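You operate a simulated robot arm through the tools that you are given. There is no shell and no other tool.

You are at the controls of a simulated robot arm. One attempt, no reset.

TASK
Set the yellow knob to 2, blow the brass nozzle dry, rack it.
Fine: knob at 2 before the blow and at the end; hood shut while it turns, stop before opening; rack seat by the bench end.

Only the result counts: the job must be done as asked and must still hold three seconds after the hand-in. Knocking over, shifting, dropping, spilling or breaking anything else fails it.

THE ROBOT
A 7-joint arm with a three-finger gripper, fixed in place. Base frame: the origin is on the floor under the middle of its stand, x ahead of it, y to its left, z up. Readings come in m, rad, newtons and seconds.
With the tool pointing down near the work surface it reaches from about 0.1 to 0.88 m from the base axis. Its first joint turns from -2.897 to 2.897 rad. Payload 2.94 kg.
Tool frame: the origin (TCP) lies between the finger pads and is the grasp point; the fingertips stand 0.03 m ahead of it; z points along the fingers, y is the line along which they close. The gripper opens to 0.132 m; its body begins 0.107 m behind the TCP.
Orientation is that of the tool frame in the base frame, as a unit quaternion [w, x, y, z]. With the fingers straight down and closing along the base's y, the tool's x points along the base's -x, its y along +y and its z along -z.

THE INTERFACE
- The arm moves only by the tool apply_moves. Its argument "moves" is one flat list of numbers, 7 for each row, row after row: the shift along the base's x, y, z in m, then the turn, a rotation vector about the base's x, y, z in rad, then the finger opening in m, from 0 to 0.132. In form: [x, y, z, wx, wy, wz, jaw, x, y, z, wx, wy, wz, jaw, ...]. A call has 1 to 20 rows; each row shifts and turns the commanded pose from where the row before left it. Each row takes 0.2 s and may step no farther than 0.05 m and 0.15 rad from the row before; otherwise, or with a gripper value out of range, the whole call is refused. Where a pose cannot be reached the arm comes as near as it can. A force on the tool above 40 N (or 10 N above the force at the start of the call, whichever is more), or a blocked arm, ends the call early, and 0.2 s more pass. Each finger travels about 0.0374 m/s and halts on what it meets, pressing with about 24 N; the grip force reading is that of the motor and also rises with nothing between the fingers. The clock runs only during rows and for 0.2 s after the last one: add rows that do not move to give the fingers time. The reply holds the time, the measured pose of the TCP, the force on the tool along the base axes, the opening and the grip force, in the units named above and with some noise, with the torque about the TCP (base axes, N m) and any sound that the robot's microphone picked up.
- Cameras (640 x 400 px; columns grow to the right, rows downward): "scene" is fixed at [0.3995, 0.5038, 1.6592]; the picture's right is [0.96, -0.28, 0.00], its down [-0.28, -0.96, -0.06] and it looks along [0.02, 0.06, -1.00] (base axes); focal length 347 px, centre (320, 200). "wrist" rides on the gripper at [0.072, 0.003, -0.144] in the tool frame; the picture's right is [-0.04, 1.00, 0.00], its down [-0.88, -0.04, -0.48] and it looks along [-0.48, -0.02, 0.88] (tool axes); focal length 256 px, centre (320, 200).
- capture(camera): a new picture of that camera. The clock stands still meanwhile.
- move_column(by): moves the trunk up (or, below 0, down) by that many m; the arm rides with it, the base frame stays. It gives what a move gives, with no picture.
- point_at(camera, pixels): for up to 12 pixels [column, row] of the newest picture of that camera ("zoom" is the newest enlarged one), the place [x, y, z] in the base frame of the surface seen there, good to about 0.002 m. The clock stands still meanwhile.
- enlarge(camera, box): a new picture of the part [left, top, right, bottom] of that camera's present view, enlarged. The clock stands still meanwhile.
- finish_job(): hands the job in; it is judged then, once.

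Open the gripper and draw the arm clear of the work before you hand the job in, unless the task says otherwise.

The tools are called by a JSON object that holds its "name" and its "arguments". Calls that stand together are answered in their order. apply_moves: Moves the arm, as the interface text tells. Its arguments: {"type":"object","properties":{"moves":{"type":"array"}},"required":["moves"]} The other tools are called the same way: move_column (by) moves the trunk up or down; capture (camera) takes a picture; point_at (camera, pixels) gives the place of the surface under pixels of a picture; enlarge (camera, box) takes an enlarged picture of a part of a camera's view; finish_job () hands the job in.

At the start:

```text
time_s: 0.0
tool_pos: [0.3783, 0.3748, 1.206]
ee_rot: [0.0, -0.001, 1.0, 0.0]
wrist_force: [-0.9, 0.5, -0.1]
torque: [0.0, 0.02, 0.0]
width: 0.1317
grip_force: 0.1
trunk travel left (down, up): [-0.375, 0.165]
```

scene: 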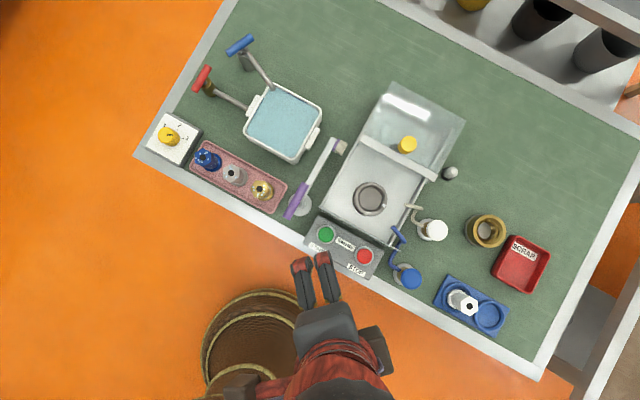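
wrist: 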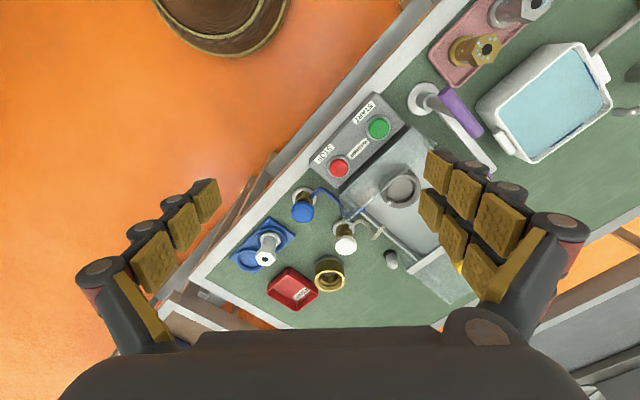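

I start by looking closely at the scene: the yellow knob on the white box near (168,137), the tray of nozzles near (235,175), the spinner under the hood near (390,170), and the blue rack near (470,305).

{"name": "enlarge", "arguments": {"camera": "scene", "box": [130, 90, 300, 220]}}

{"name": "enlarge", "arguments": {"camera": "scene", "box": [290, 70, 480, 290]}}

{"name": "enlarge", "arguments": {"camera": "scene", "box": [380, 200, 560, 350]}}

```text
3.08 times, centred on (215, 155) of scene
```

zoom: 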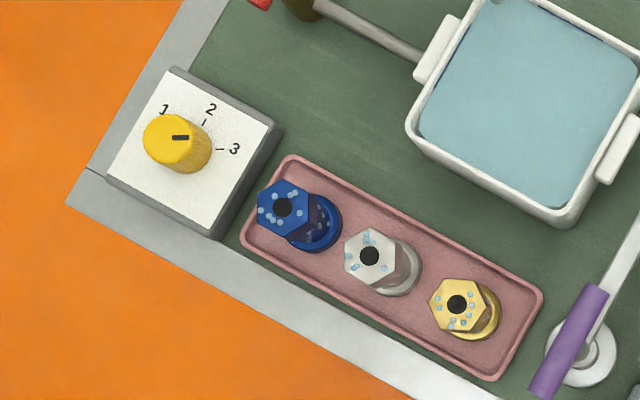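

```text
1.82 times, centred on (385, 180) of scene
```

zoom: 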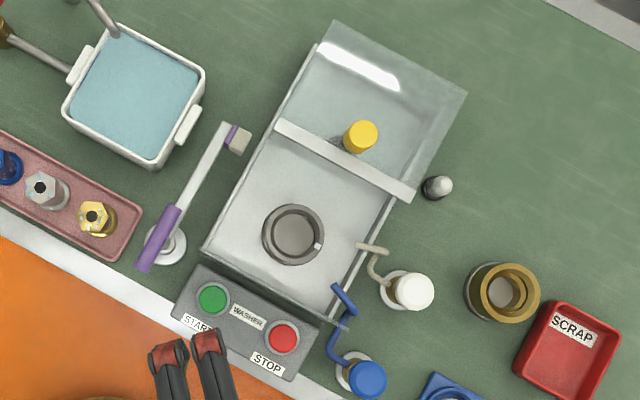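

```text
2.67 times, centred on (470, 275) of scene
```

zoom: 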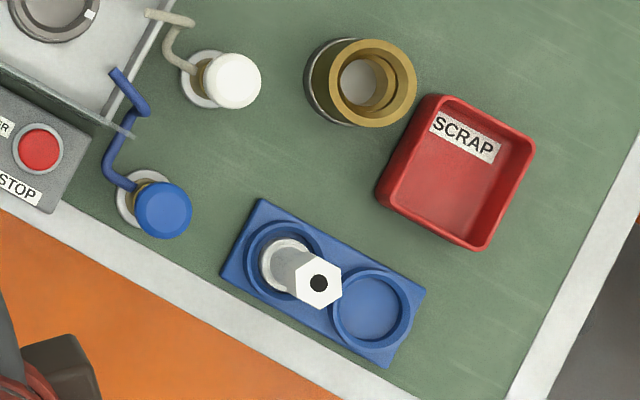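

The scene camera sees everything from above; I now measure main points: knob, nozzles, tray, spinner, buttons, hood handle, taps, rack.

{"name": "capture", "arguments": {"camera": "scene"}}

{"name": "point_at", "arguments": {"camera": "scene", "pixels": [[168, 136], [185, 150], [207, 158], [232, 174], [261, 189], [275, 200], [296, 205], [340, 147], [326, 233], [365, 256], [370, 198], [407, 144]]}}

{"name": "point_at", "arguments": {"camera": "scene", "pixels": [[400, 158], [395, 95], [350, 200], [410, 278], [434, 230], [487, 230], [520, 265], [488, 317], [468, 306], [450, 172], [560, 200], [415, 208]]}}

```text
taken
```

scene: 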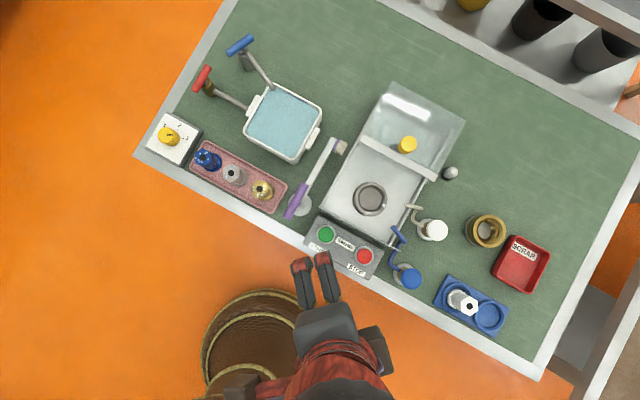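

```text
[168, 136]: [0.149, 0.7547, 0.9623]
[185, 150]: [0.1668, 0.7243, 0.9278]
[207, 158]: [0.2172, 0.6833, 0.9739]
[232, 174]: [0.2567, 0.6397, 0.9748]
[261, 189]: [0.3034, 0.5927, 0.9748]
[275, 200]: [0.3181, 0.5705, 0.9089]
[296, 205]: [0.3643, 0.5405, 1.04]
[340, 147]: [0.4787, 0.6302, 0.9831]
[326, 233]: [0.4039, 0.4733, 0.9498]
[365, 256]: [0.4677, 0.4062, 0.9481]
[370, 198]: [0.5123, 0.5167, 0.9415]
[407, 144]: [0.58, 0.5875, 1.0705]
```

```text
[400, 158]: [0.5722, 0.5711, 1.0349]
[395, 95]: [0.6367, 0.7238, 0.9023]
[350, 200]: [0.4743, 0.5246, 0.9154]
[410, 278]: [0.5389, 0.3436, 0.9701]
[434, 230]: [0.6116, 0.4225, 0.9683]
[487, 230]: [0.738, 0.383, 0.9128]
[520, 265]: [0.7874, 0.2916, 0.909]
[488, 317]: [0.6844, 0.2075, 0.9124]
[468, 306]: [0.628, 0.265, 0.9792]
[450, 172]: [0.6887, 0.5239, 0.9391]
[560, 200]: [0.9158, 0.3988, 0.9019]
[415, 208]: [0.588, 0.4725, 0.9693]
```

The bench top is at z≈0.902; the nozzles' tops are at ≈0.975; the dial knob top is at (0.149,0.755,0.962). I move high and turned toward the dial so the wrist camera can read it up close.

{"name": "apply_moves", "arguments": {"moves": [-0.035, 0.031, 0, 0, 0, 0.13, 0.132, -0.035, 0.031, 0, 0, 0, 0.13, 0.132, -0.035, 0.031, 0, 0, 0, 0.13, 0.132, -0.035, 0.031, 0, 0, 0, 0.13, 0.132, -0.035, 0.031, 0, 0, 0, 0.13, 0.132, -0.035, 0.031, 0, 0, 0, 0.13, 0.132, -0.035, 0.031, 0, 0, 0, 0.13, 0.132, -0.035, 0.031, 0, 0, 0, 0.13, 0.132]}}

{"name": "capture", "arguments": {"camera": "wrist"}}

```text
time_s: 1.8
tool_pos: [0.0962, 0.6253, 1.2057]
ee_rot: [0.0, -0.498, 0.867, -0.001]
wrist_force: [-0.9, 0.7, 0.0]
torque: [-0.05, 0.01, 0.01]
width: 0.1321
grip_force: 0.0
trunk travel left (down, up): [-0.375, 0.165]
```

```text
taken
```

wrist: 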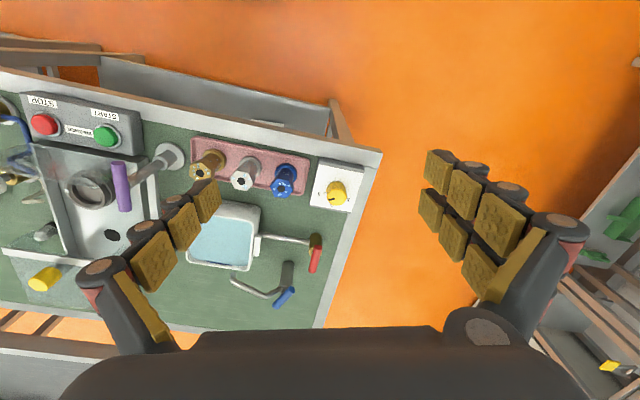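

The dial is now at about (335,190) in the wrist picture; I enlarge it and the neighbouring items.

{"name": "enlarge", "arguments": {"camera": "wrist", "box": [290, 145, 390, 215]}}

{"name": "enlarge", "arguments": {"camera": "wrist", "box": [180, 130, 340, 310]}}

{"name": "enlarge", "arguments": {"camera": "wrist", "box": [0, 80, 200, 310]}}

```text
5.71 times, centred on (340, 180) of wrist
```

zoom: 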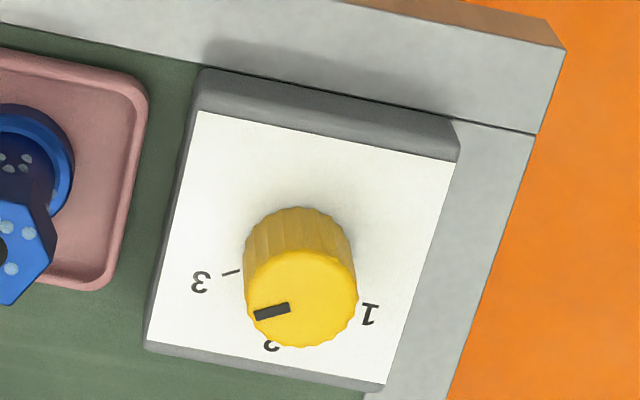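

```text
2.22 times, centred on (260, 220) of wrist
```

zoom: 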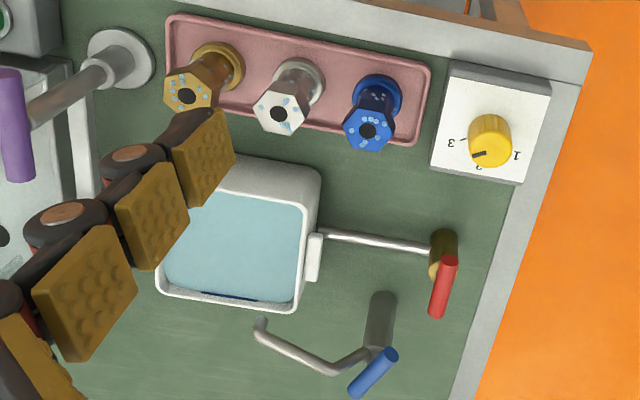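

```text
1.74 times, centred on (100, 195) of wrist
```

zoom: 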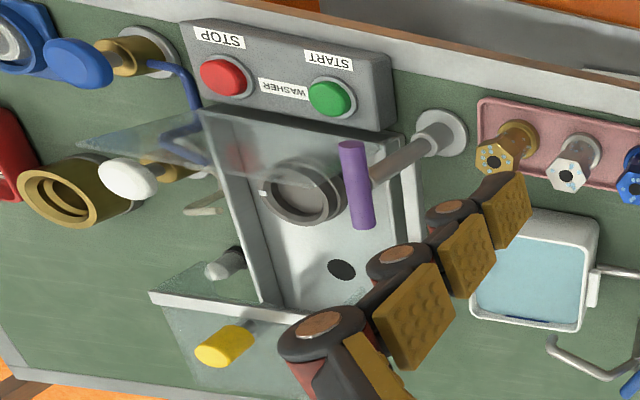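

The bench runs along (0.71,−0.71) with depth along (0.71,0.71). The washer is a box with a chuck cup, a hood with a yellow handle, and START/STOP buttons; I move over to look at the washer and taps with the tool squared to the bench.

{"name": "apply_moves", "arguments": {"moves": [0.0384, -0.0269, 0, 0, 0, -0.032, 0.132, 0.0384, -0.0269, 0, 0, 0, -0.032, 0.132, 0.0384, -0.0269, 0, 0, 0, -0.032, 0.132, 0.0384, -0.0269, 0, 0, 0, -0.032, 0.132, 0.0384, -0.0269, 0, 0, 0, -0.032, 0.132, 0.0384, -0.0269, 0, 0, 0, -0.032, 0.132, 0.0384, -0.0269, 0, 0, 0, -0.032, 0.132, 0.0384, -0.0269, 0, 0, 0, -0.032, 0.132]}}

{"name": "capture", "arguments": {"camera": "wrist"}}

```text
time_s: 3.6
tool_pos: [0.4066, 0.4111, 1.2055]
ee_rot: [0.0, -0.382, 0.924, 0.0]
wrist_force: [0.1, -0.3, -0.6]
torque: [0.0, 0.03, 0.0]
width: 0.132
grip_force: 0.0
trunk travel left (down, up): [-0.375, 0.165]
```

```text
taken
```

wrist: 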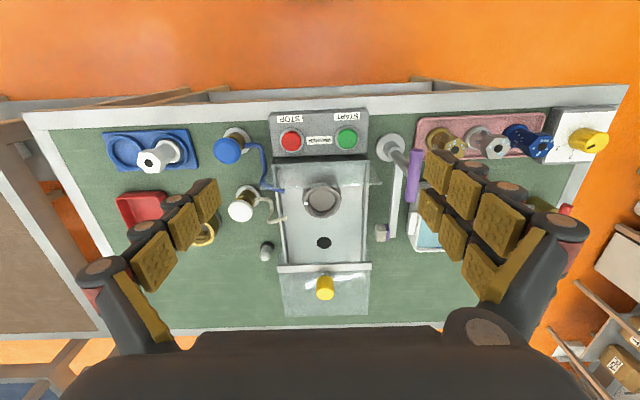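

{"name": "enlarge", "arguments": {"camera": "wrist", "box": [200, 100, 440, 320]}}

{"name": "enlarge", "arguments": {"camera": "wrist", "box": [90, 110, 290, 260]}}

{"name": "enlarge", "arguments": {"camera": "wrist", "box": [350, 110, 470, 260]}}

```text
1.82 times, centred on (320, 210) of wrist
```

zoom: 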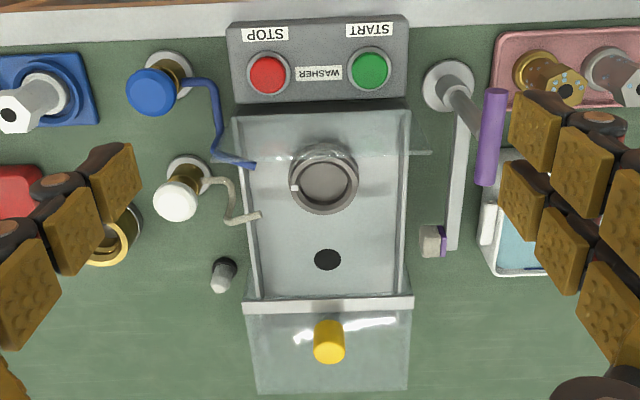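

```text
2.67 times, centred on (190, 185) of wrist
```

zoom: 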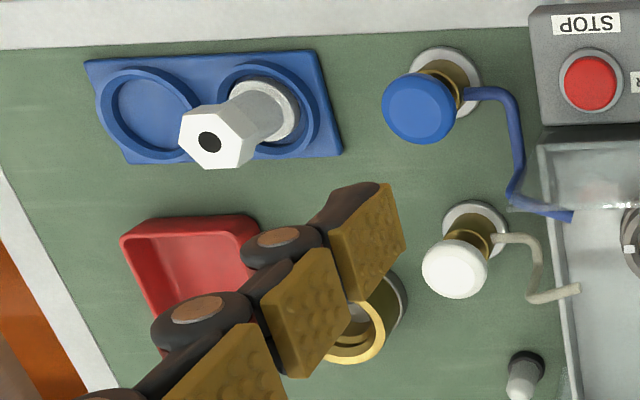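

```text
2.67 times, centred on (410, 185) of wrist
```

zoom: 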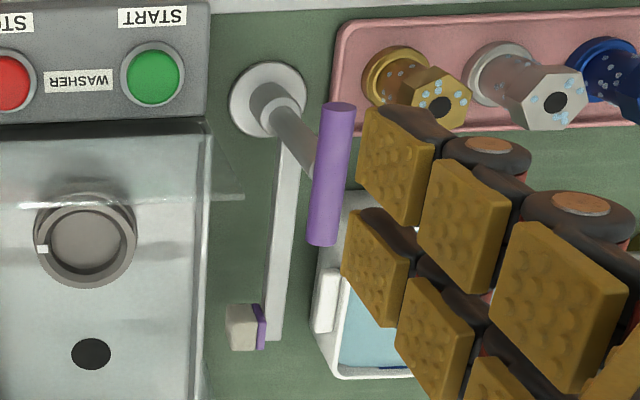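

The picture shows blue and white taps with spouts into the washer, a purple-handled swing arm, and the open hood with its bar at row ~267. I enlarge the cup area and measure points there.

{"name": "enlarge", "arguments": {"camera": "wrist", "box": [250, 150, 390, 240]}}

```text
4.44 times, centred on (320, 195) of wrist
```

zoom: 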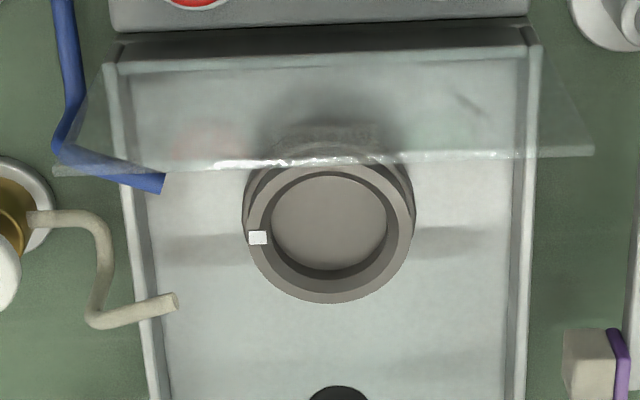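

{"name": "point_at", "arguments": {"camera": "zoom", "pixels": [[330, 290], [258, 237], [402, 230], [330, 170], [330, 225], [330, 159], [60, 171], [590, 150], [128, 200], [535, 200], [164, 183], [175, 301]]}}

{"name": "point_at", "arguments": {"camera": "zoom", "pixels": [[200, 350], [300, 30], [120, 60], [530, 50], [340, 390], [70, 100], [100, 250], [590, 360], [620, 360], [240, 200], [420, 200], [300, 110]]}}

```text
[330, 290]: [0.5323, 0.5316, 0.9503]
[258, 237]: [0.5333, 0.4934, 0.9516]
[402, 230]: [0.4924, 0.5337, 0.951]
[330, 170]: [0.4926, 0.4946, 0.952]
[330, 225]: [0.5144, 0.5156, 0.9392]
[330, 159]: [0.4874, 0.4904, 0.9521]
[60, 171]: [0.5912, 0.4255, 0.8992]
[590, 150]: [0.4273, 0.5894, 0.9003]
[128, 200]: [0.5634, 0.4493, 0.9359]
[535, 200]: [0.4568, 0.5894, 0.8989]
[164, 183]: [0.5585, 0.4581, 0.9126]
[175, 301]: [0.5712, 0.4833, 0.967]
```

```text
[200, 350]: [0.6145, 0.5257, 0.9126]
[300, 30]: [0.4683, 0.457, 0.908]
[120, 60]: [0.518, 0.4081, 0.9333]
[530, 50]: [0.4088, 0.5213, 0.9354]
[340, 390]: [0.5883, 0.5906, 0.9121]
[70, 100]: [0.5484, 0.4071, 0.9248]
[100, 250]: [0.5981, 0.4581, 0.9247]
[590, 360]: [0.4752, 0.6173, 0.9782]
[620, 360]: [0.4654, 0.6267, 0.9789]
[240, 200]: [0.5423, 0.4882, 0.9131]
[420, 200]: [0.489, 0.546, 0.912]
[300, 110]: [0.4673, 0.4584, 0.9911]
```

The cup rim is at z≈0.951 with floor z≈0.939, centred about (0.513,0.513); the front glass stands at depth v≈0.655 up to z≈1.03. Now I look closer at the taps, the small post and the swing arm.

{"name": "enlarge", "arguments": {"camera": "wrist", "box": [205, 120, 295, 180]}}

{"name": "enlarge", "arguments": {"camera": "wrist", "box": [215, 180, 305, 270]}}

{"name": "enlarge", "arguments": {"camera": "wrist", "box": [360, 125, 440, 250]}}

{"name": "enlarge", "arguments": {"camera": "wrist", "box": [260, 225, 390, 325]}}

{"name": "enlarge", "arguments": {"camera": "wrist", "box": [260, 100, 380, 165]}}

```text
6.67 times, centred on (250, 150) of wrist
```

zoom: 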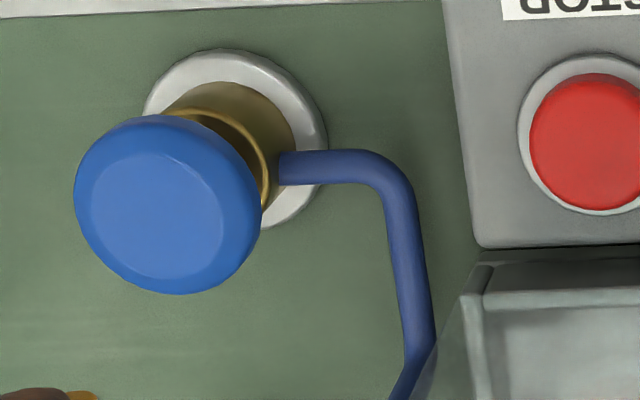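

```text
4.44 times, centred on (260, 225) of wrist
```

zoom: 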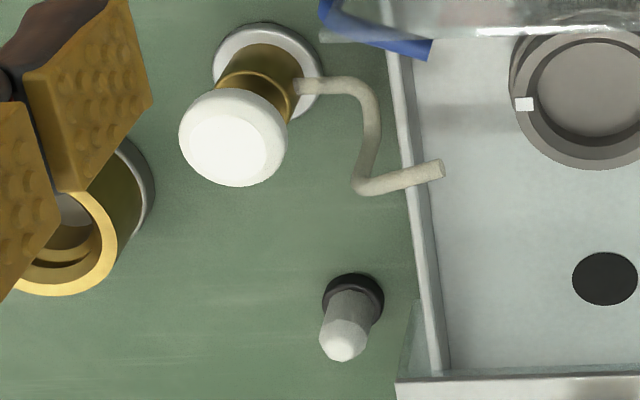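

```text
3.20 times, centred on (400, 188) of wrist
```

zoom: 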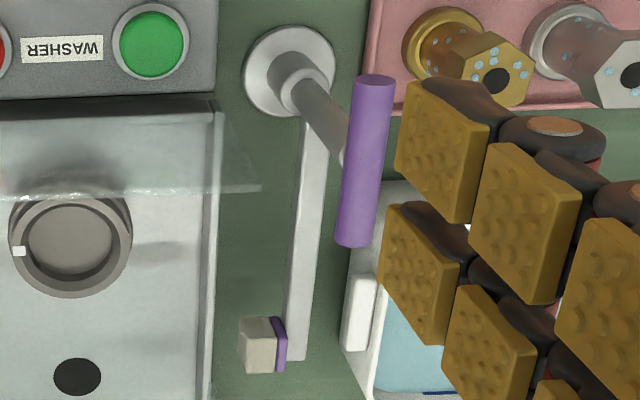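

```text
4.00 times, centred on (325, 275) of wrist
```

zoom: 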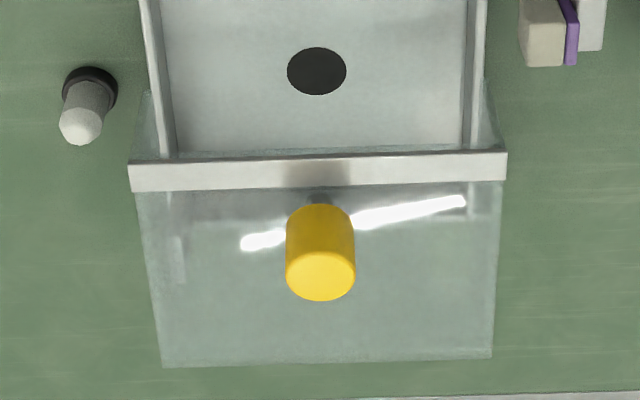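

```text
5.33 times, centred on (320, 132) of wrist
```

zoom: 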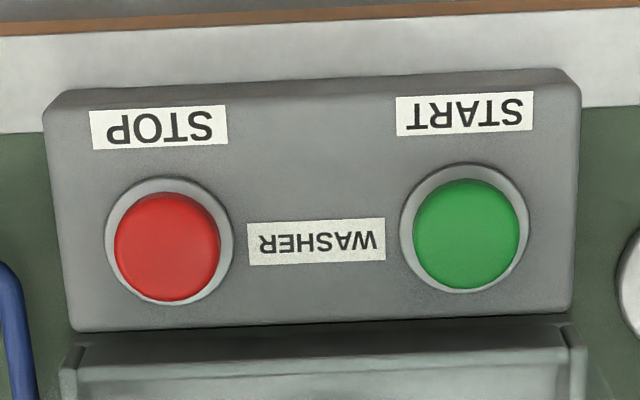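

The small grey post may be an indicator lamp. I now look at the gold ring item near scene (487,230), the rack, and the tap details from the fixed camera.

{"name": "enlarge", "arguments": {"camera": "scene", "box": [450, 200, 530, 260]}}

{"name": "enlarge", "arguments": {"camera": "scene", "box": [380, 190, 470, 300]}}

{"name": "enlarge", "arguments": {"camera": "scene", "box": [425, 265, 520, 340]}}

{"name": "enlarge", "arguments": {"camera": "scene", "box": [135, 110, 215, 170]}}

{"name": "enlarge", "arguments": {"camera": "scene", "box": [270, 130, 360, 225]}}

```text
6.67 times, centred on (490, 230) of scene
```

zoom: 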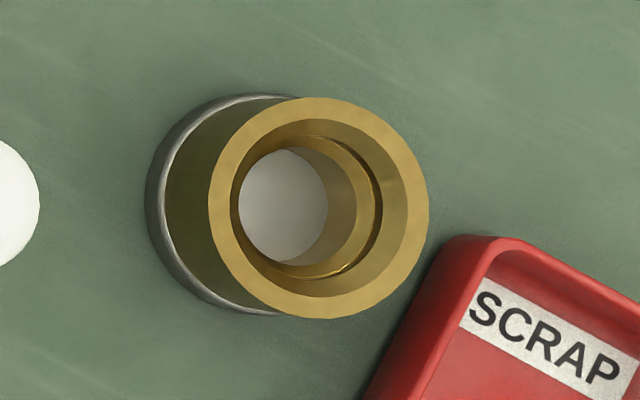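

```text
3.64 times, centred on (425, 245) of scene
```

zoom: 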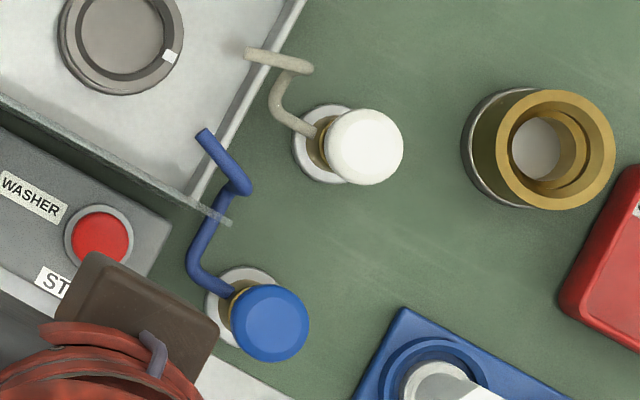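

```text
5.33 times, centred on (472, 302) of scene
```

zoom: 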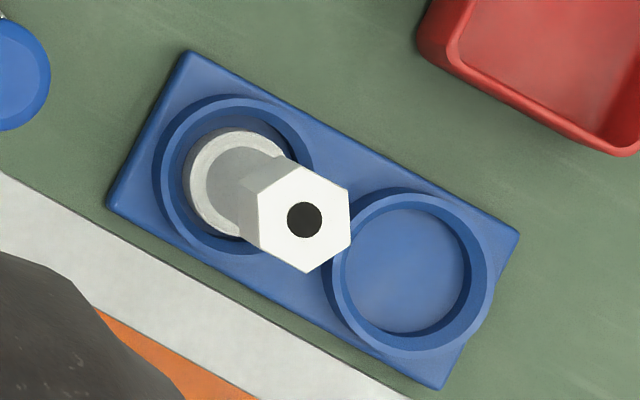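

```text
6.67 times, centred on (175, 140) of scene
```

zoom: 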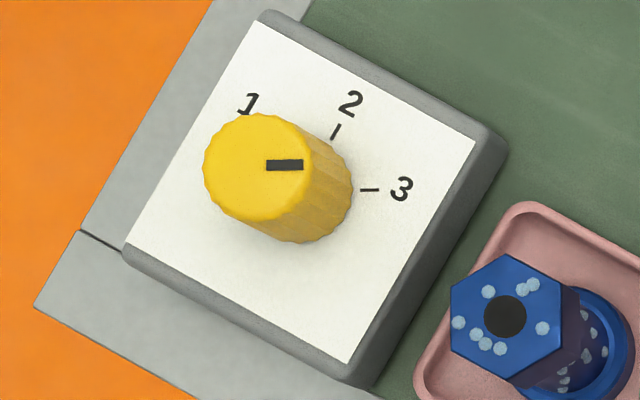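

```text
4.21 times, centred on (315, 178) of scene
```

zoom: 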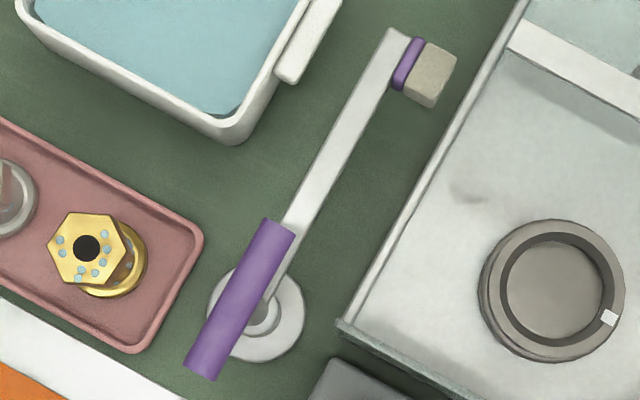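

The tip block on the purple arm is a brush, and the dial's mark points at 3 now, so it needs about +60° to 2. I probe the hood's glass sides, and the small grey post.

{"name": "enlarge", "arguments": {"camera": "wrist", "box": [260, 225, 390, 325]}}

{"name": "point_at", "arguments": {"camera": "zoom", "pixels": [[140, 145], [145, 120], [495, 140], [488, 110], [150, 250], [200, 300], [320, 360], [320, 280], [320, 170], [135, 165], [500, 165], [80, 128]]}}

{"name": "point_at", "arguments": {"camera": "zoom", "pixels": [[320, 275], [290, 280], [350, 280], [320, 297], [320, 230], [320, 196], [165, 360], [490, 352], [160, 240], [480, 240], [75, 85], [545, 50]]}}

```text
4.00 times, centred on (325, 275) of wrist
```

zoom: 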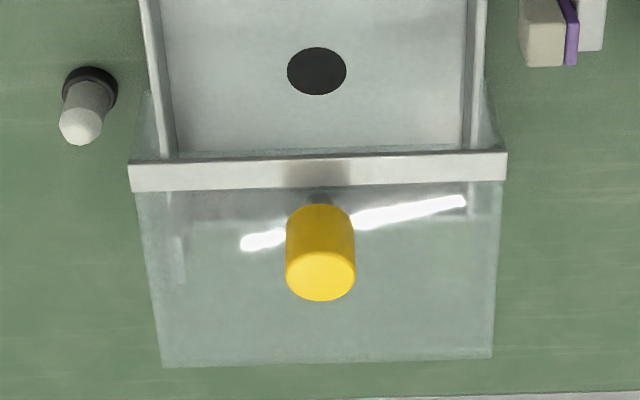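

```text
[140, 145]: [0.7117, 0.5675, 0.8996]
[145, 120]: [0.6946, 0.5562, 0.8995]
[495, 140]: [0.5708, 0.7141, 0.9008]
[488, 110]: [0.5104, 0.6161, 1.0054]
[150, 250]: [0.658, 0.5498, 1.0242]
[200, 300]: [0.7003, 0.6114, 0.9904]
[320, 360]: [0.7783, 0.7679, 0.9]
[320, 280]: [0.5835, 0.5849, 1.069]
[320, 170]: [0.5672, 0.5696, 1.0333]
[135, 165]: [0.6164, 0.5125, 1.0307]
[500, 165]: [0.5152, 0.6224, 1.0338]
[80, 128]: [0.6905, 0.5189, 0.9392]
```

```text
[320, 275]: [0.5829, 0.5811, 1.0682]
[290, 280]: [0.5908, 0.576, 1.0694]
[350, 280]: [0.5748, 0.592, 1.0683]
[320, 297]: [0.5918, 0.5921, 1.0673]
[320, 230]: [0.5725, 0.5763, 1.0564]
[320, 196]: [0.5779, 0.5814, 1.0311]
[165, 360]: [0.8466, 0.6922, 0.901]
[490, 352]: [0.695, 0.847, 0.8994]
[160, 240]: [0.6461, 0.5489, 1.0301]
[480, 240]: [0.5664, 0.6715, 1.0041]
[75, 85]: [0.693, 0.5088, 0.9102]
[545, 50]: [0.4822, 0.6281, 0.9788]
```

The hood glass is at z≈1.03 with side panels down to ≈0.99, above the spouts (z≈0.967), and its handle is centred near (0.583,0.584) with top z≈1.069. Next I measure the dial's knob edges and ticks precisely in the scene zoom.

{"name": "enlarge", "arguments": {"camera": "scene", "box": [135, 110, 215, 170]}}

{"name": "point_at", "arguments": {"camera": "zoom", "pixels": [[210, 165], [308, 165], [258, 118], [258, 215], [258, 166], [303, 163], [269, 166], [335, 132], [370, 190], [331, 138], [380, 189], [250, 100]]}}

{"name": "point_at", "arguments": {"camera": "zoom", "pixels": [[262, 18], [130, 245], [350, 360], [475, 140], [345, 200], [320, 235], [505, 315], [505, 255], [560, 305], [452, 320], [505, 380], [620, 340]]}}

```text
6.67 times, centred on (175, 140) of scene
```

zoom: 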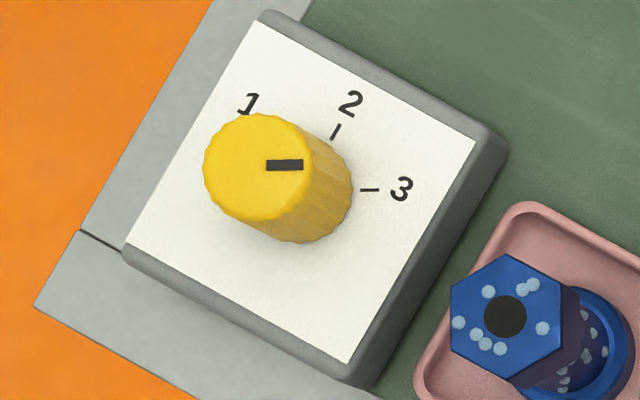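

```text
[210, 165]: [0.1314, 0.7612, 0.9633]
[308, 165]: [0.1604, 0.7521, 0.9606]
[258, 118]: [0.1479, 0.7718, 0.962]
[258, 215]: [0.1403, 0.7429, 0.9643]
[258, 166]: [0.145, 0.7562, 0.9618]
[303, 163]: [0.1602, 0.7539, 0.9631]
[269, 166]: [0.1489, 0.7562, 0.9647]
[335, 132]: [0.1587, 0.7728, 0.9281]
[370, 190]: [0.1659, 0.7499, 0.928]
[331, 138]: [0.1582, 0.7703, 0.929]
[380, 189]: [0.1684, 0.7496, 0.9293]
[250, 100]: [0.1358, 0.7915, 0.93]
```

```text
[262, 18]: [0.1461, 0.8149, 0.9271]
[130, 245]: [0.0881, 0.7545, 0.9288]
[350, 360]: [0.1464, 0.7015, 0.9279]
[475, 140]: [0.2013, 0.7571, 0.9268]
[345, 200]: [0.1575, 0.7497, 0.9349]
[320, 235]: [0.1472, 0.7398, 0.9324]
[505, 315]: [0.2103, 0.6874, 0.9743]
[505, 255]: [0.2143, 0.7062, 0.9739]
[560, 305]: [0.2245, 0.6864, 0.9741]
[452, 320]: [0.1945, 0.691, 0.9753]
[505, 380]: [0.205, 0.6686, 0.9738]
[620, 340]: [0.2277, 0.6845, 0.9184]
```

Knob centre ≈ (0.145,0.757), top z≈0.963, diameter ≈0.03; marks: 3 at −15°, 2 at +45°, so a +60° turn is needed. I move above the knob keeping the tool squared to the bench and narrow the fingers.

{"name": "apply_moves", "arguments": {"moves": [-0.02907, 0.03843, 0, 0, 0, 0, 0.12, -0.02907, 0.03843, 0, 0, 0, 0, 0.11, -0.02907, 0.03843, 0, 0, 0, 0, 0.1, -0.02907, 0.03843, 0, 0, 0, 0, 0.09, -0.02907, 0.03843, 0, 0, 0, 0, 0.08, -0.02907, 0.03843, 0, 0, 0, 0, 0.07, -0.02907, 0.03843, 0, 0, 0, 0, 0.065, -0.02907, 0.03843, 0, 0, 0, 0, 0.06, -0.02907, 0.03843, 0, 0, 0, 0, 0.06, 0, 0, -0.04, 0, 0, 0, 0.06, 0, 0, -0.04, 0, 0, 0, 0.06, 0, 0, -0.04, 0, 0, 0, 0.06, 0, 0, 0, 0, 0, 0, 0.06]}}

{"name": "capture", "arguments": {"camera": "wrist"}}

{"name": "capture", "arguments": {"camera": "scene"}}

```text
time_s: 6.4
tool_pos: [0.144, 0.7551, 1.0862]
ee_rot: [0.001, -0.383, 0.924, 0.001]
wrist_force: [0.2, -0.6, -0.7]
torque: [0.01, -0.02, 0.0]
width: 0.06
grip_force: 0.1
trunk travel left (down, up): [-0.375, 0.165]
```

```text
taken
```

wrist: 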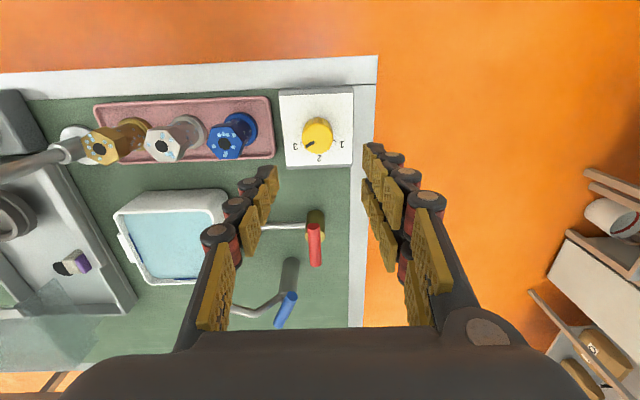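

```text
taken
```

scene: 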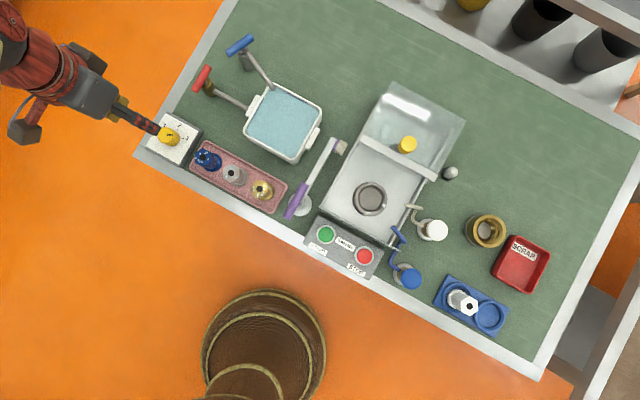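

The TCP is above the knob (knob at (318,135) in the wrist picture). I enlarge to check the pointer before descending.

{"name": "enlarge", "arguments": {"camera": "wrist", "box": [275, 85, 365, 170]}}

{"name": "point_at", "arguments": {"camera": "zoom", "pixels": [[320, 250], [250, 270], [400, 240], [330, 170], [310, 310]]}}

```text
4.71 times, centred on (320, 128) of wrist
```

zoom: 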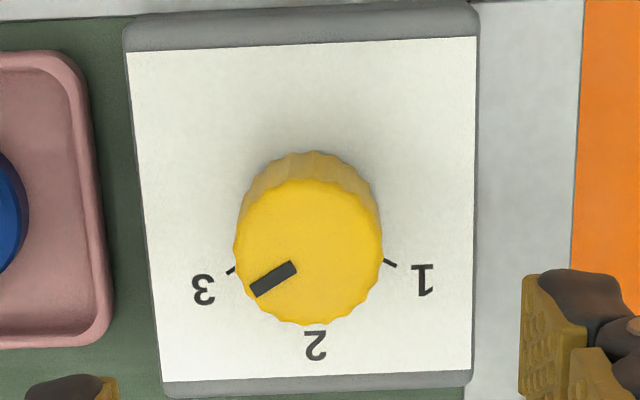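

```text
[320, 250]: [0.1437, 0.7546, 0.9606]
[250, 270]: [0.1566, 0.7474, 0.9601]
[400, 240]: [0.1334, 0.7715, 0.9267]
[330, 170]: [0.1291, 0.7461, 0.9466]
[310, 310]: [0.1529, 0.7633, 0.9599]
```

The pointer is exactly at 3 in this view; 2 is 60° counter-clockwise from above. I descend so the fingertips stop just above the dial plate (TCP z≈0.966) and close on the knob.

{"name": "apply_moves", "arguments": {"moves": [0.001, 0.0015, -0.03, 0, 0, 0, 0.06, 0, 0, -0.03, 0, 0, 0, 0.06, 0, 0, -0.03, 0, 0, 0, 0.06, 0, 0, -0.02, 0, 0, 0, 0.06, 0, 0, -0.01, 0, 0, 0, 0.06, 0, 0, 0, 0, 0, 0, 0.06]}}

{"name": "capture", "arguments": {"camera": "wrist"}}

```text
time_s: 7.8
tool_pos: [0.1444, 0.754, 0.9675]
ee_rot: [-0.001, -0.383, 0.924, -0.001]
wrist_force: [0.7, 0.0, -0.6]
torque: [-0.02, 0.01, 0.01]
width: 0.06
grip_force: 0.0
trunk travel left (down, up): [-0.375, 0.165]
```

```text
taken
```

wrist: 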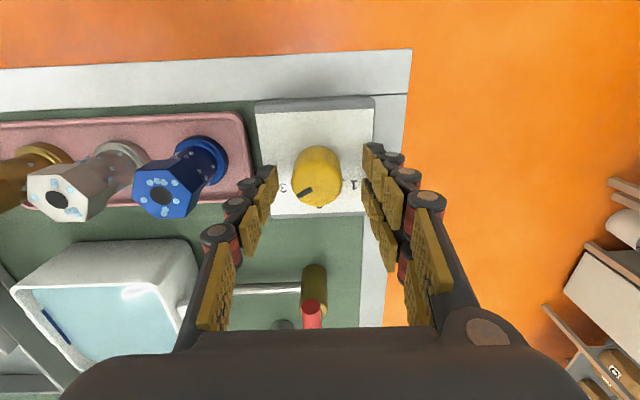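

The knob is centred between the fingers at (318,178). I nudge +2 mm in y and close on it.

{"name": "apply_moves", "arguments": {"moves": [0.0005, 0.002, -0.001, 0, 0, 0, 0.06, 0, 0, 0, 0, 0, 0, 0.045, 0, 0, 0, 0, 0, 0, 0.03, 0, 0, 0, 0, 0, 0, 0.02, 0, 0, 0, 0, 0, 0, 0.02, 0, 0, 0, 0, 0, 0, 0.02]}}

{"name": "capture", "arguments": {"camera": "wrist"}}

```text
time_s: 9.2
tool_pos: [0.1489, 0.7569, 0.9668]
ee_rot: [-0.001, -0.382, 0.924, -0.001]
wrist_force: [17.8, -13.4, 2.7]
torque: [-0.58, -0.7, 0.08]
width: 0.033
grip_force: 39.5
trunk travel left (down, up): [-0.375, 0.165]
```

```text
taken
```

wrist: 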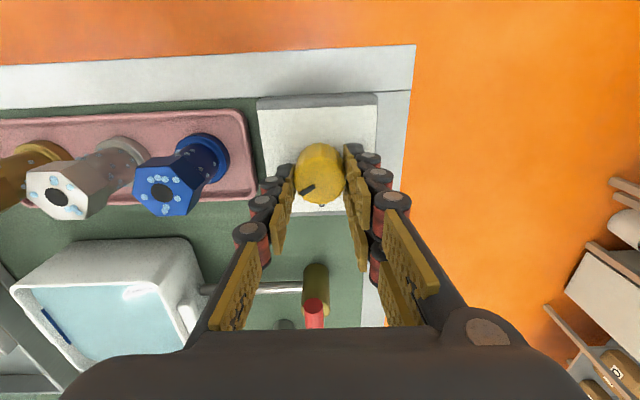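

The grip has taken the knob (width 0.033) but with ~22 N sideways along the bench, so I ease the hand by about 3 mm in that direction and let it settle.

{"name": "apply_moves", "arguments": {"moves": [0.002, -0.001, 0, 0, 0, 0, 0.02, 0.001, -0.001, 0, 0, 0, 0, 0.02, 0, 0, 0, 0, 0, 0, 0.02]}}

```text
time_s: 10.0
tool_pos: [0.1472, 0.7556, 0.9653]
ee_rot: [0.0, -0.383, 0.924, 0.0]
wrist_force: [10.6, -6.9, 0.8]
torque: [-0.4, 0.15, 0.0]
width: 0.0328
grip_force: 44.4
trunk travel left (down, up): [-0.375, 0.165]
```

The side force halves; one more small shift the same way.

{"name": "apply_moves", "arguments": {"moves": [0.0015, -0.001, 0, 0, 0, 0, 0.02, 0, 0, 0, 0, 0, 0, 0.02]}}

{"name": "enlarge", "arguments": {"camera": "wrist", "box": [250, 120, 390, 240]}}

```text
time_s: 10.6
tool_pos: [0.1484, 0.7559, 0.9664]
ee_rot: [0.0, -0.383, 0.924, 0.0]
wrist_force: [-8.0, 0.7, -0.2]
torque: [0.18, 0.29, -0.07]
width: 0.0326
grip_force: 45.2
trunk travel left (down, up): [-0.375, 0.165]
```

```text
3.33 times, centred on (320, 180) of wrist
```

zoom: 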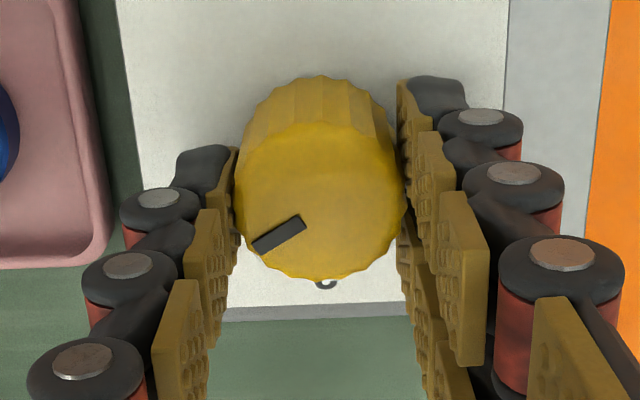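

The knob is held between thumb and both fingers with its mark visible. I turn the hand +1.05 rad in small steps.

{"name": "apply_moves", "arguments": {"moves": [0, 0, 0, 0, 0, 0.105, 0.02, 0, 0, 0, 0, 0, 0.105, 0.02, 0, 0, 0, 0, 0, 0.105, 0.02, 0, 0, 0, 0, 0, 0.105, 0.02, 0, 0, 0, 0, 0, 0.105, 0.02]}}

{"name": "enlarge", "arguments": {"camera": "wrist", "box": [250, 120, 390, 240]}}

```text
time_s: 11.9
tool_pos: [0.1461, 0.7558, 0.9662]
ee_rot: [0.0, -0.61, 0.793, 0.002]
wrist_force: [-21.7, 6.7, -2.0]
torque: [0.15, 1.02, -0.09]
width: 0.0328
grip_force: 44.6
trunk travel left (down, up): [-0.375, 0.165]
stopped in row 5: the force on the tool passed its limit at 41 N (the readings are from after the stop); the commanded pose is now the measured one
```

```text
3.33 times, centred on (320, 180) of wrist
```

zoom: 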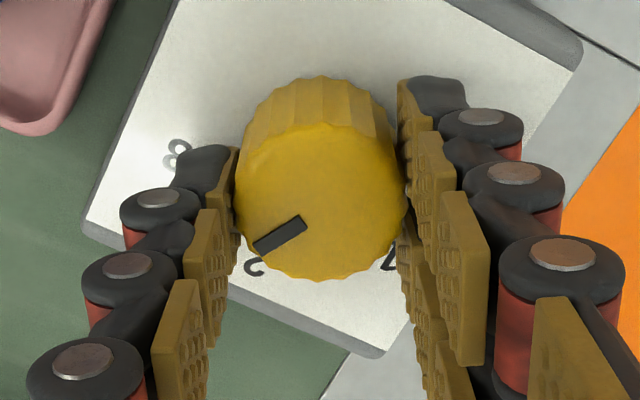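

The knob follows the hand (turned ≈0.53 rad), but side force built to 41 N. I let the hand shift −3 mm in x to relieve it.

{"name": "apply_moves", "arguments": {"moves": [-0.002, 0.0007, 0, 0, 0, 0, 0.02, 0, 0, 0, 0, 0, 0, 0.02]}}

```text
time_s: 12.5
tool_pos: [0.1456, 0.7567, 0.9662]
ee_rot: [-0.001, -0.61, 0.792, 0.001]
wrist_force: [-18.9, 3.7, -4.7]
torque: [0.7, 0.48, -0.06]
width: 0.0327
grip_force: 44.8
trunk travel left (down, up): [-0.375, 0.165]
```

{"name": "apply_moves", "arguments": {"moves": [-0.002, 0.0003, 0, 0, 0, 0, 0.02, 0, 0, 0, 0, 0, 0, 0.02]}}

```text
time_s: 13.1
tool_pos: [0.1446, 0.7557, 0.9643]
ee_rot: [0.001, -0.608, 0.794, 0.0]
wrist_force: [-7.9, 1.3, -2.5]
torque: [-0.55, 0.22, -0.08]
width: 0.0331
grip_force: 45.2
trunk travel left (down, up): [-0.375, 0.165]
```

Force is down to −8 N with the TCP back at the knob's centre. I continue the turn by the remaining ≈0.52 rad.

{"name": "apply_moves", "arguments": {"moves": [-0.0007, 0.0003, 0.0005, 0, 0, 0.09, 0.02, 0, 0, 0, 0, 0, 0.09, 0.02, 0, 0, 0, 0, 0, 0.09, 0.02]}}

{"name": "enlarge", "arguments": {"camera": "wrist", "box": [250, 120, 390, 240]}}

```text
time_s: 13.9
tool_pos: [0.1458, 0.7569, 0.9659]
ee_rot: [0.001, 0.711, -0.703, -0.001]
wrist_force: [-4.1, -1.5, -6.7]
torque: [0.31, -0.19, -0.01]
width: 0.0327
grip_force: 44.8
trunk travel left (down, up): [-0.375, 0.165]
```

```text
3.33 times, centred on (320, 180) of wrist
```

zoom: 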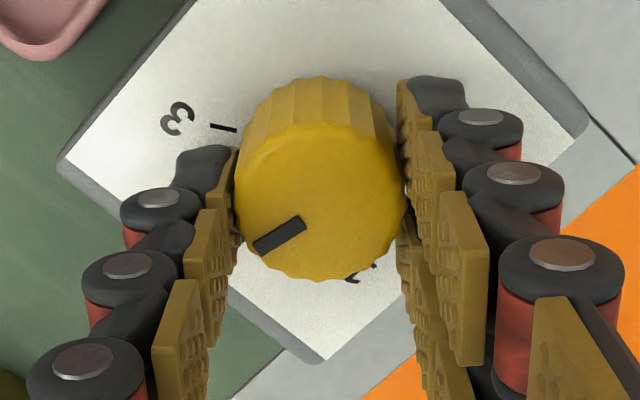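

The hand has turned ≈0.80 rad in total with low forces; I turn the remaining 0.25 rad.

{"name": "apply_moves", "arguments": {"moves": [0, 0, 0, 0, 0, 0.085, 0.02, 0, 0, 0, 0, 0, 0.085, 0.02, 0, 0, 0, 0, 0, 0.08, 0.02, 0, 0, 0, 0, 0, 0, 0.02]}}

{"name": "enlarge", "arguments": {"camera": "wrist", "box": [250, 120, 390, 240]}}

{"name": "enlarge", "arguments": {"camera": "scene", "box": [135, 110, 215, 170]}}

```text
time_s: 14.9
tool_pos: [0.1439, 0.7563, 0.9658]
ee_rot: [0.002, 0.793, -0.61, -0.001]
wrist_force: [-4.7, -4.6, -5.5]
torque: [-0.38, 0.14, -0.05]
width: 0.0328
grip_force: 44.6
trunk travel left (down, up): [-0.375, 0.165]
```

```text
3.33 times, centred on (320, 180) of wrist
```

zoom: 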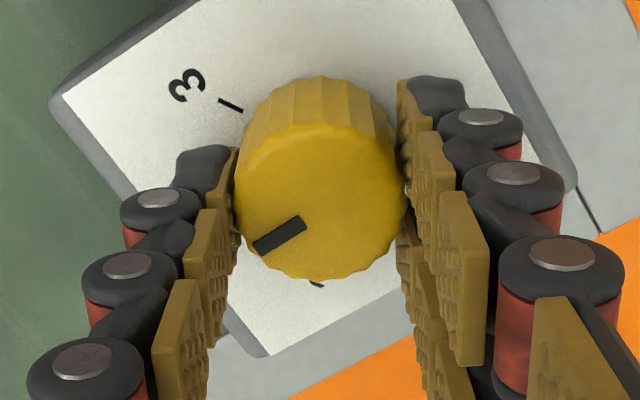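

```text
6.67 times, centred on (175, 140) of scene
```

zoom: 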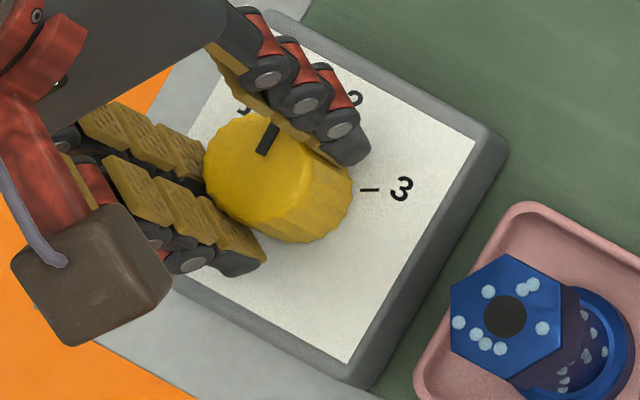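

The hand has turned 1.045 rad in total and the mark now points near the 2. I release and rise straight up to read the mark.

{"name": "apply_moves", "arguments": {"moves": [0, 0, 0, 0, 0, 0, 0.04, 0, 0, 0, 0, 0, 0, 0.06, 0, 0, 0, 0, 0, 0, 0.06, 0, 0, 0.02, 0, 0, 0, 0.06, 0, 0, 0.04, 0, 0, 0, 0.06, 0, 0, 0.05, 0, 0, 0, 0.06, 0, 0, 0.03, 0, 0, 0, 0.06]}}

{"name": "capture", "arguments": {"camera": "wrist"}}

{"name": "enlarge", "arguments": {"camera": "scene", "box": [135, 110, 215, 170]}}

```text
time_s: 16.5
tool_pos: [0.1438, 0.7547, 1.1049]
ee_rot: [0.0, 0.793, -0.609, -0.001]
wrist_force: [-0.1, -0.6, 0.1]
torque: [0.01, 0.01, -0.04]
width: 0.0603
grip_force: 0.1
trunk travel left (down, up): [-0.375, 0.165]
```

```text
taken
```

wrist: 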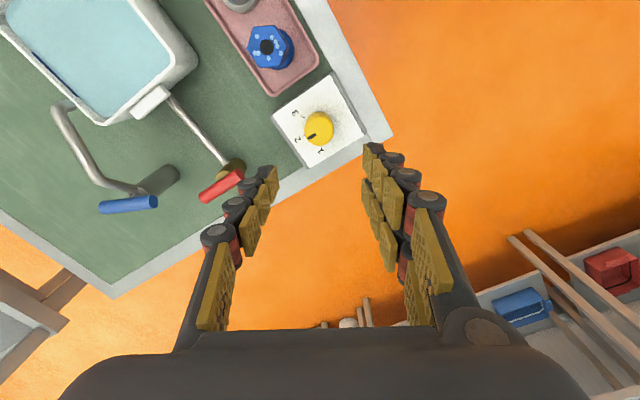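

```text
6.67 times, centred on (175, 140) of scene
```

zoom: 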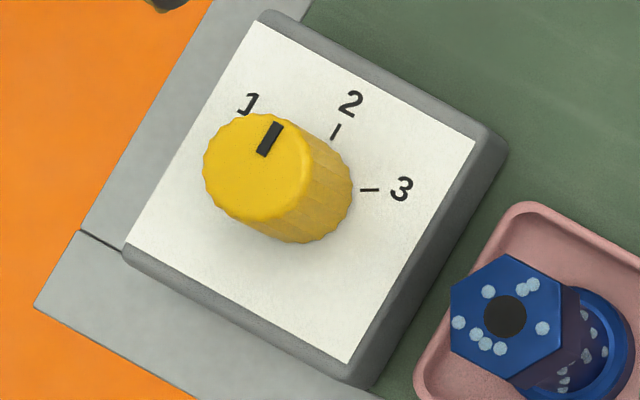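

{"name": "point_at", "arguments": {"camera": "zoom", "pixels": [[262, 154], [277, 125], [269, 140], [210, 165], [308, 165], [258, 118], [258, 215]]}}

{"name": "enlarge", "arguments": {"camera": "wrist", "box": [270, 75, 370, 175]}}

```text
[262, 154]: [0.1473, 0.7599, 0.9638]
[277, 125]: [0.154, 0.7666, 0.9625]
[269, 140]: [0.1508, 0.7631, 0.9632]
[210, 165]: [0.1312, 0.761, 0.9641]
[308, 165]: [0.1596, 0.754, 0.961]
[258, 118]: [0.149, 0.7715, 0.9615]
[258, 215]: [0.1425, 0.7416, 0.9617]
```

```text
4.00 times, centred on (320, 125) of wrist
```

zoom: 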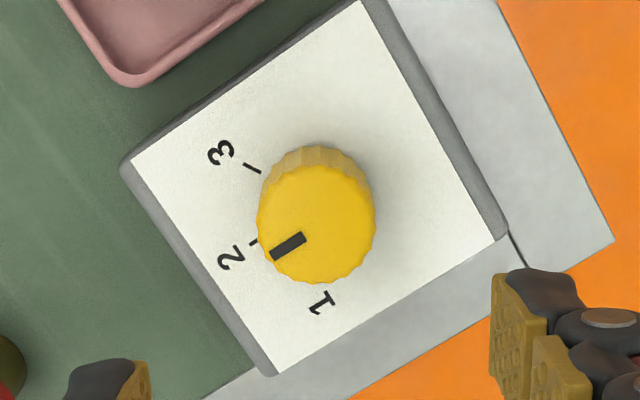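

The mark now runs from (0.1473,0.7599) to (0.154,0.7666), i.e. exactly 45°, on the 2. Next I fly above the brass nozzle (scene (261,189)) keeping this yaw, which nearly matches its hex flats.

{"name": "apply_moves", "arguments": {"moves": [0.0318, -0.0323, 0.005, 0, 0, 0, 0.065, 0.0318, -0.0323, 0.005, 0, 0, 0, 0.07, 0.0318, -0.0323, 0, 0, 0, 0, 0.07, 0.0318, -0.0323, 0, 0, 0, 0, 0.07, 0.0318, -0.0323, 0, 0, 0, 0, 0.07, 0, 0, 0, 0, 0, 0, 0.07]}}

{"name": "capture", "arguments": {"camera": "wrist"}}

{"name": "enlarge", "arguments": {"camera": "wrist", "box": [270, 80, 380, 180]}}

```text
time_s: 17.9
tool_pos: [0.3008, 0.5956, 1.1163]
ee_rot: [0.001, 0.792, -0.61, -0.002]
wrist_force: [-0.7, 0.8, -0.7]
torque: [-0.02, 0.0, 0.02]
width: 0.0703
grip_force: 0.0
trunk travel left (down, up): [-0.375, 0.165]
```

```text
taken
```

wrist: 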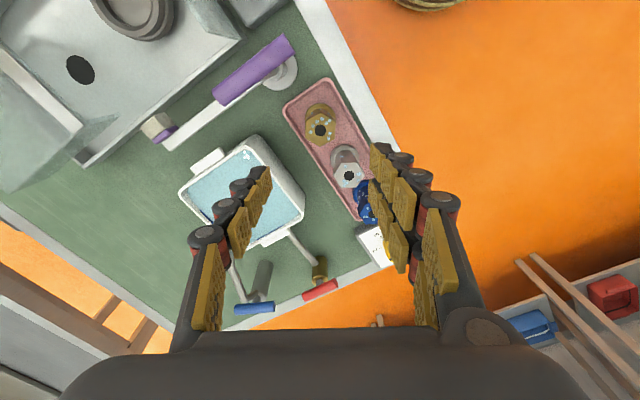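

```text
4.00 times, centred on (325, 130) of wrist
```

zoom: 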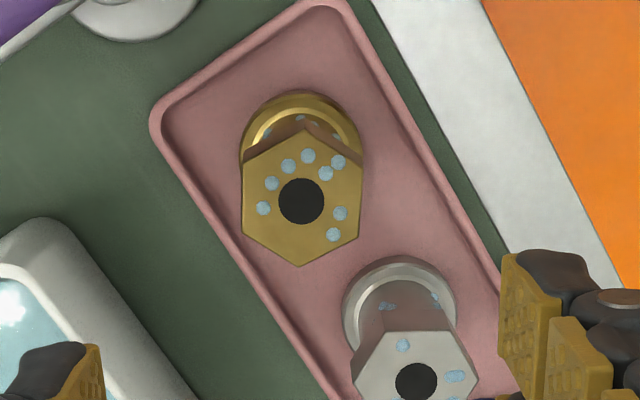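

The brass hex's flats are vertical in this picture, i.e. square to the finger closing line. I measure its top and flange points.

{"name": "point_at", "arguments": {"camera": "zoom", "pixels": [[247, 200], [356, 200], [302, 140], [299, 260], [290, 245], [301, 110], [255, 120], [348, 120], [220, 200], [398, 235], [416, 345], [360, 395]]}}

```text
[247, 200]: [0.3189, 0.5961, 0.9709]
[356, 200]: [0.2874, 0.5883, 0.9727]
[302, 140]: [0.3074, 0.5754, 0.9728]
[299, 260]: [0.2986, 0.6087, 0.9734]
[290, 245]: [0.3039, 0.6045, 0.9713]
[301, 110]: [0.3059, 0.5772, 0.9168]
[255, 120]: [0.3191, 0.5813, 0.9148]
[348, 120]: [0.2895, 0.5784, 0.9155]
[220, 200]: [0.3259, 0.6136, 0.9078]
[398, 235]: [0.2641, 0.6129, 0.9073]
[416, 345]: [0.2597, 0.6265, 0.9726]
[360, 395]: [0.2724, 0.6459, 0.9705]
```

The hex centre is (0.303,0.592), top z≈0.973, flats ≈0.034 apart, tray floor 0.9075. I descend in part to TCP z≈1.015 with the jaw at 0.06 to check clearance to the steel neighbour.

{"name": "apply_moves", "arguments": {"moves": [0.0022, -0.0036, -0.03, 0, 0, 0, 0.06, 0, 0, -0.035, 0, 0, 0, 0.06, 0, 0, -0.035, 0, 0, 0, 0.06, 0, 0, 0, 0, 0, 0, 0.06]}}

{"name": "capture", "arguments": {"camera": "wrist"}}

{"name": "enlarge", "arguments": {"camera": "scene", "box": [215, 140, 325, 230]}}

```text
time_s: 18.9
tool_pos: [0.3051, 0.5941, 1.0164]
ee_rot: [0.0, 0.793, -0.609, -0.001]
wrist_force: [0.0, -0.4, 0.3]
torque: [0.04, 0.0, 0.01]
width: 0.06
grip_force: 0.1
trunk travel left (down, up): [-0.375, 0.165]
```

```text
taken
```

wrist: 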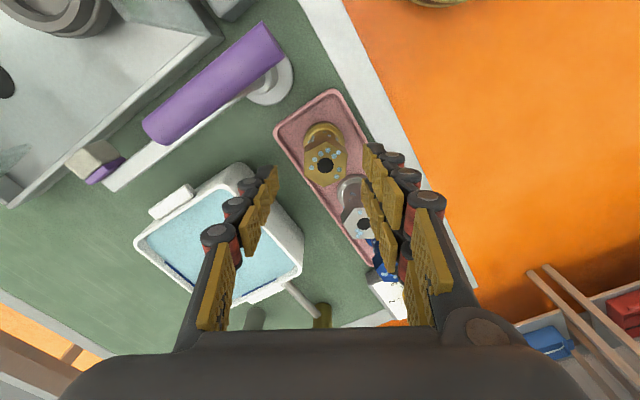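

```text
4.44 times, centred on (270, 185) of scene
```

zoom: 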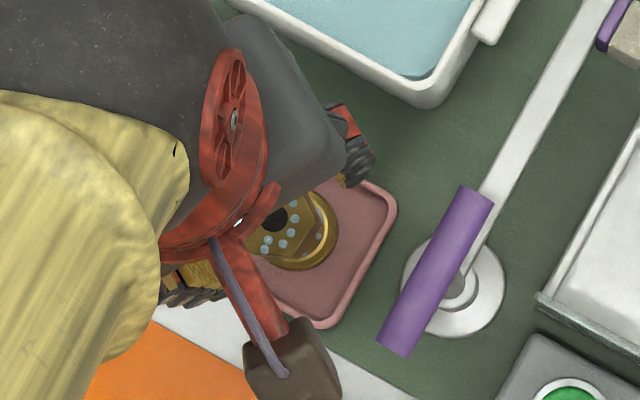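

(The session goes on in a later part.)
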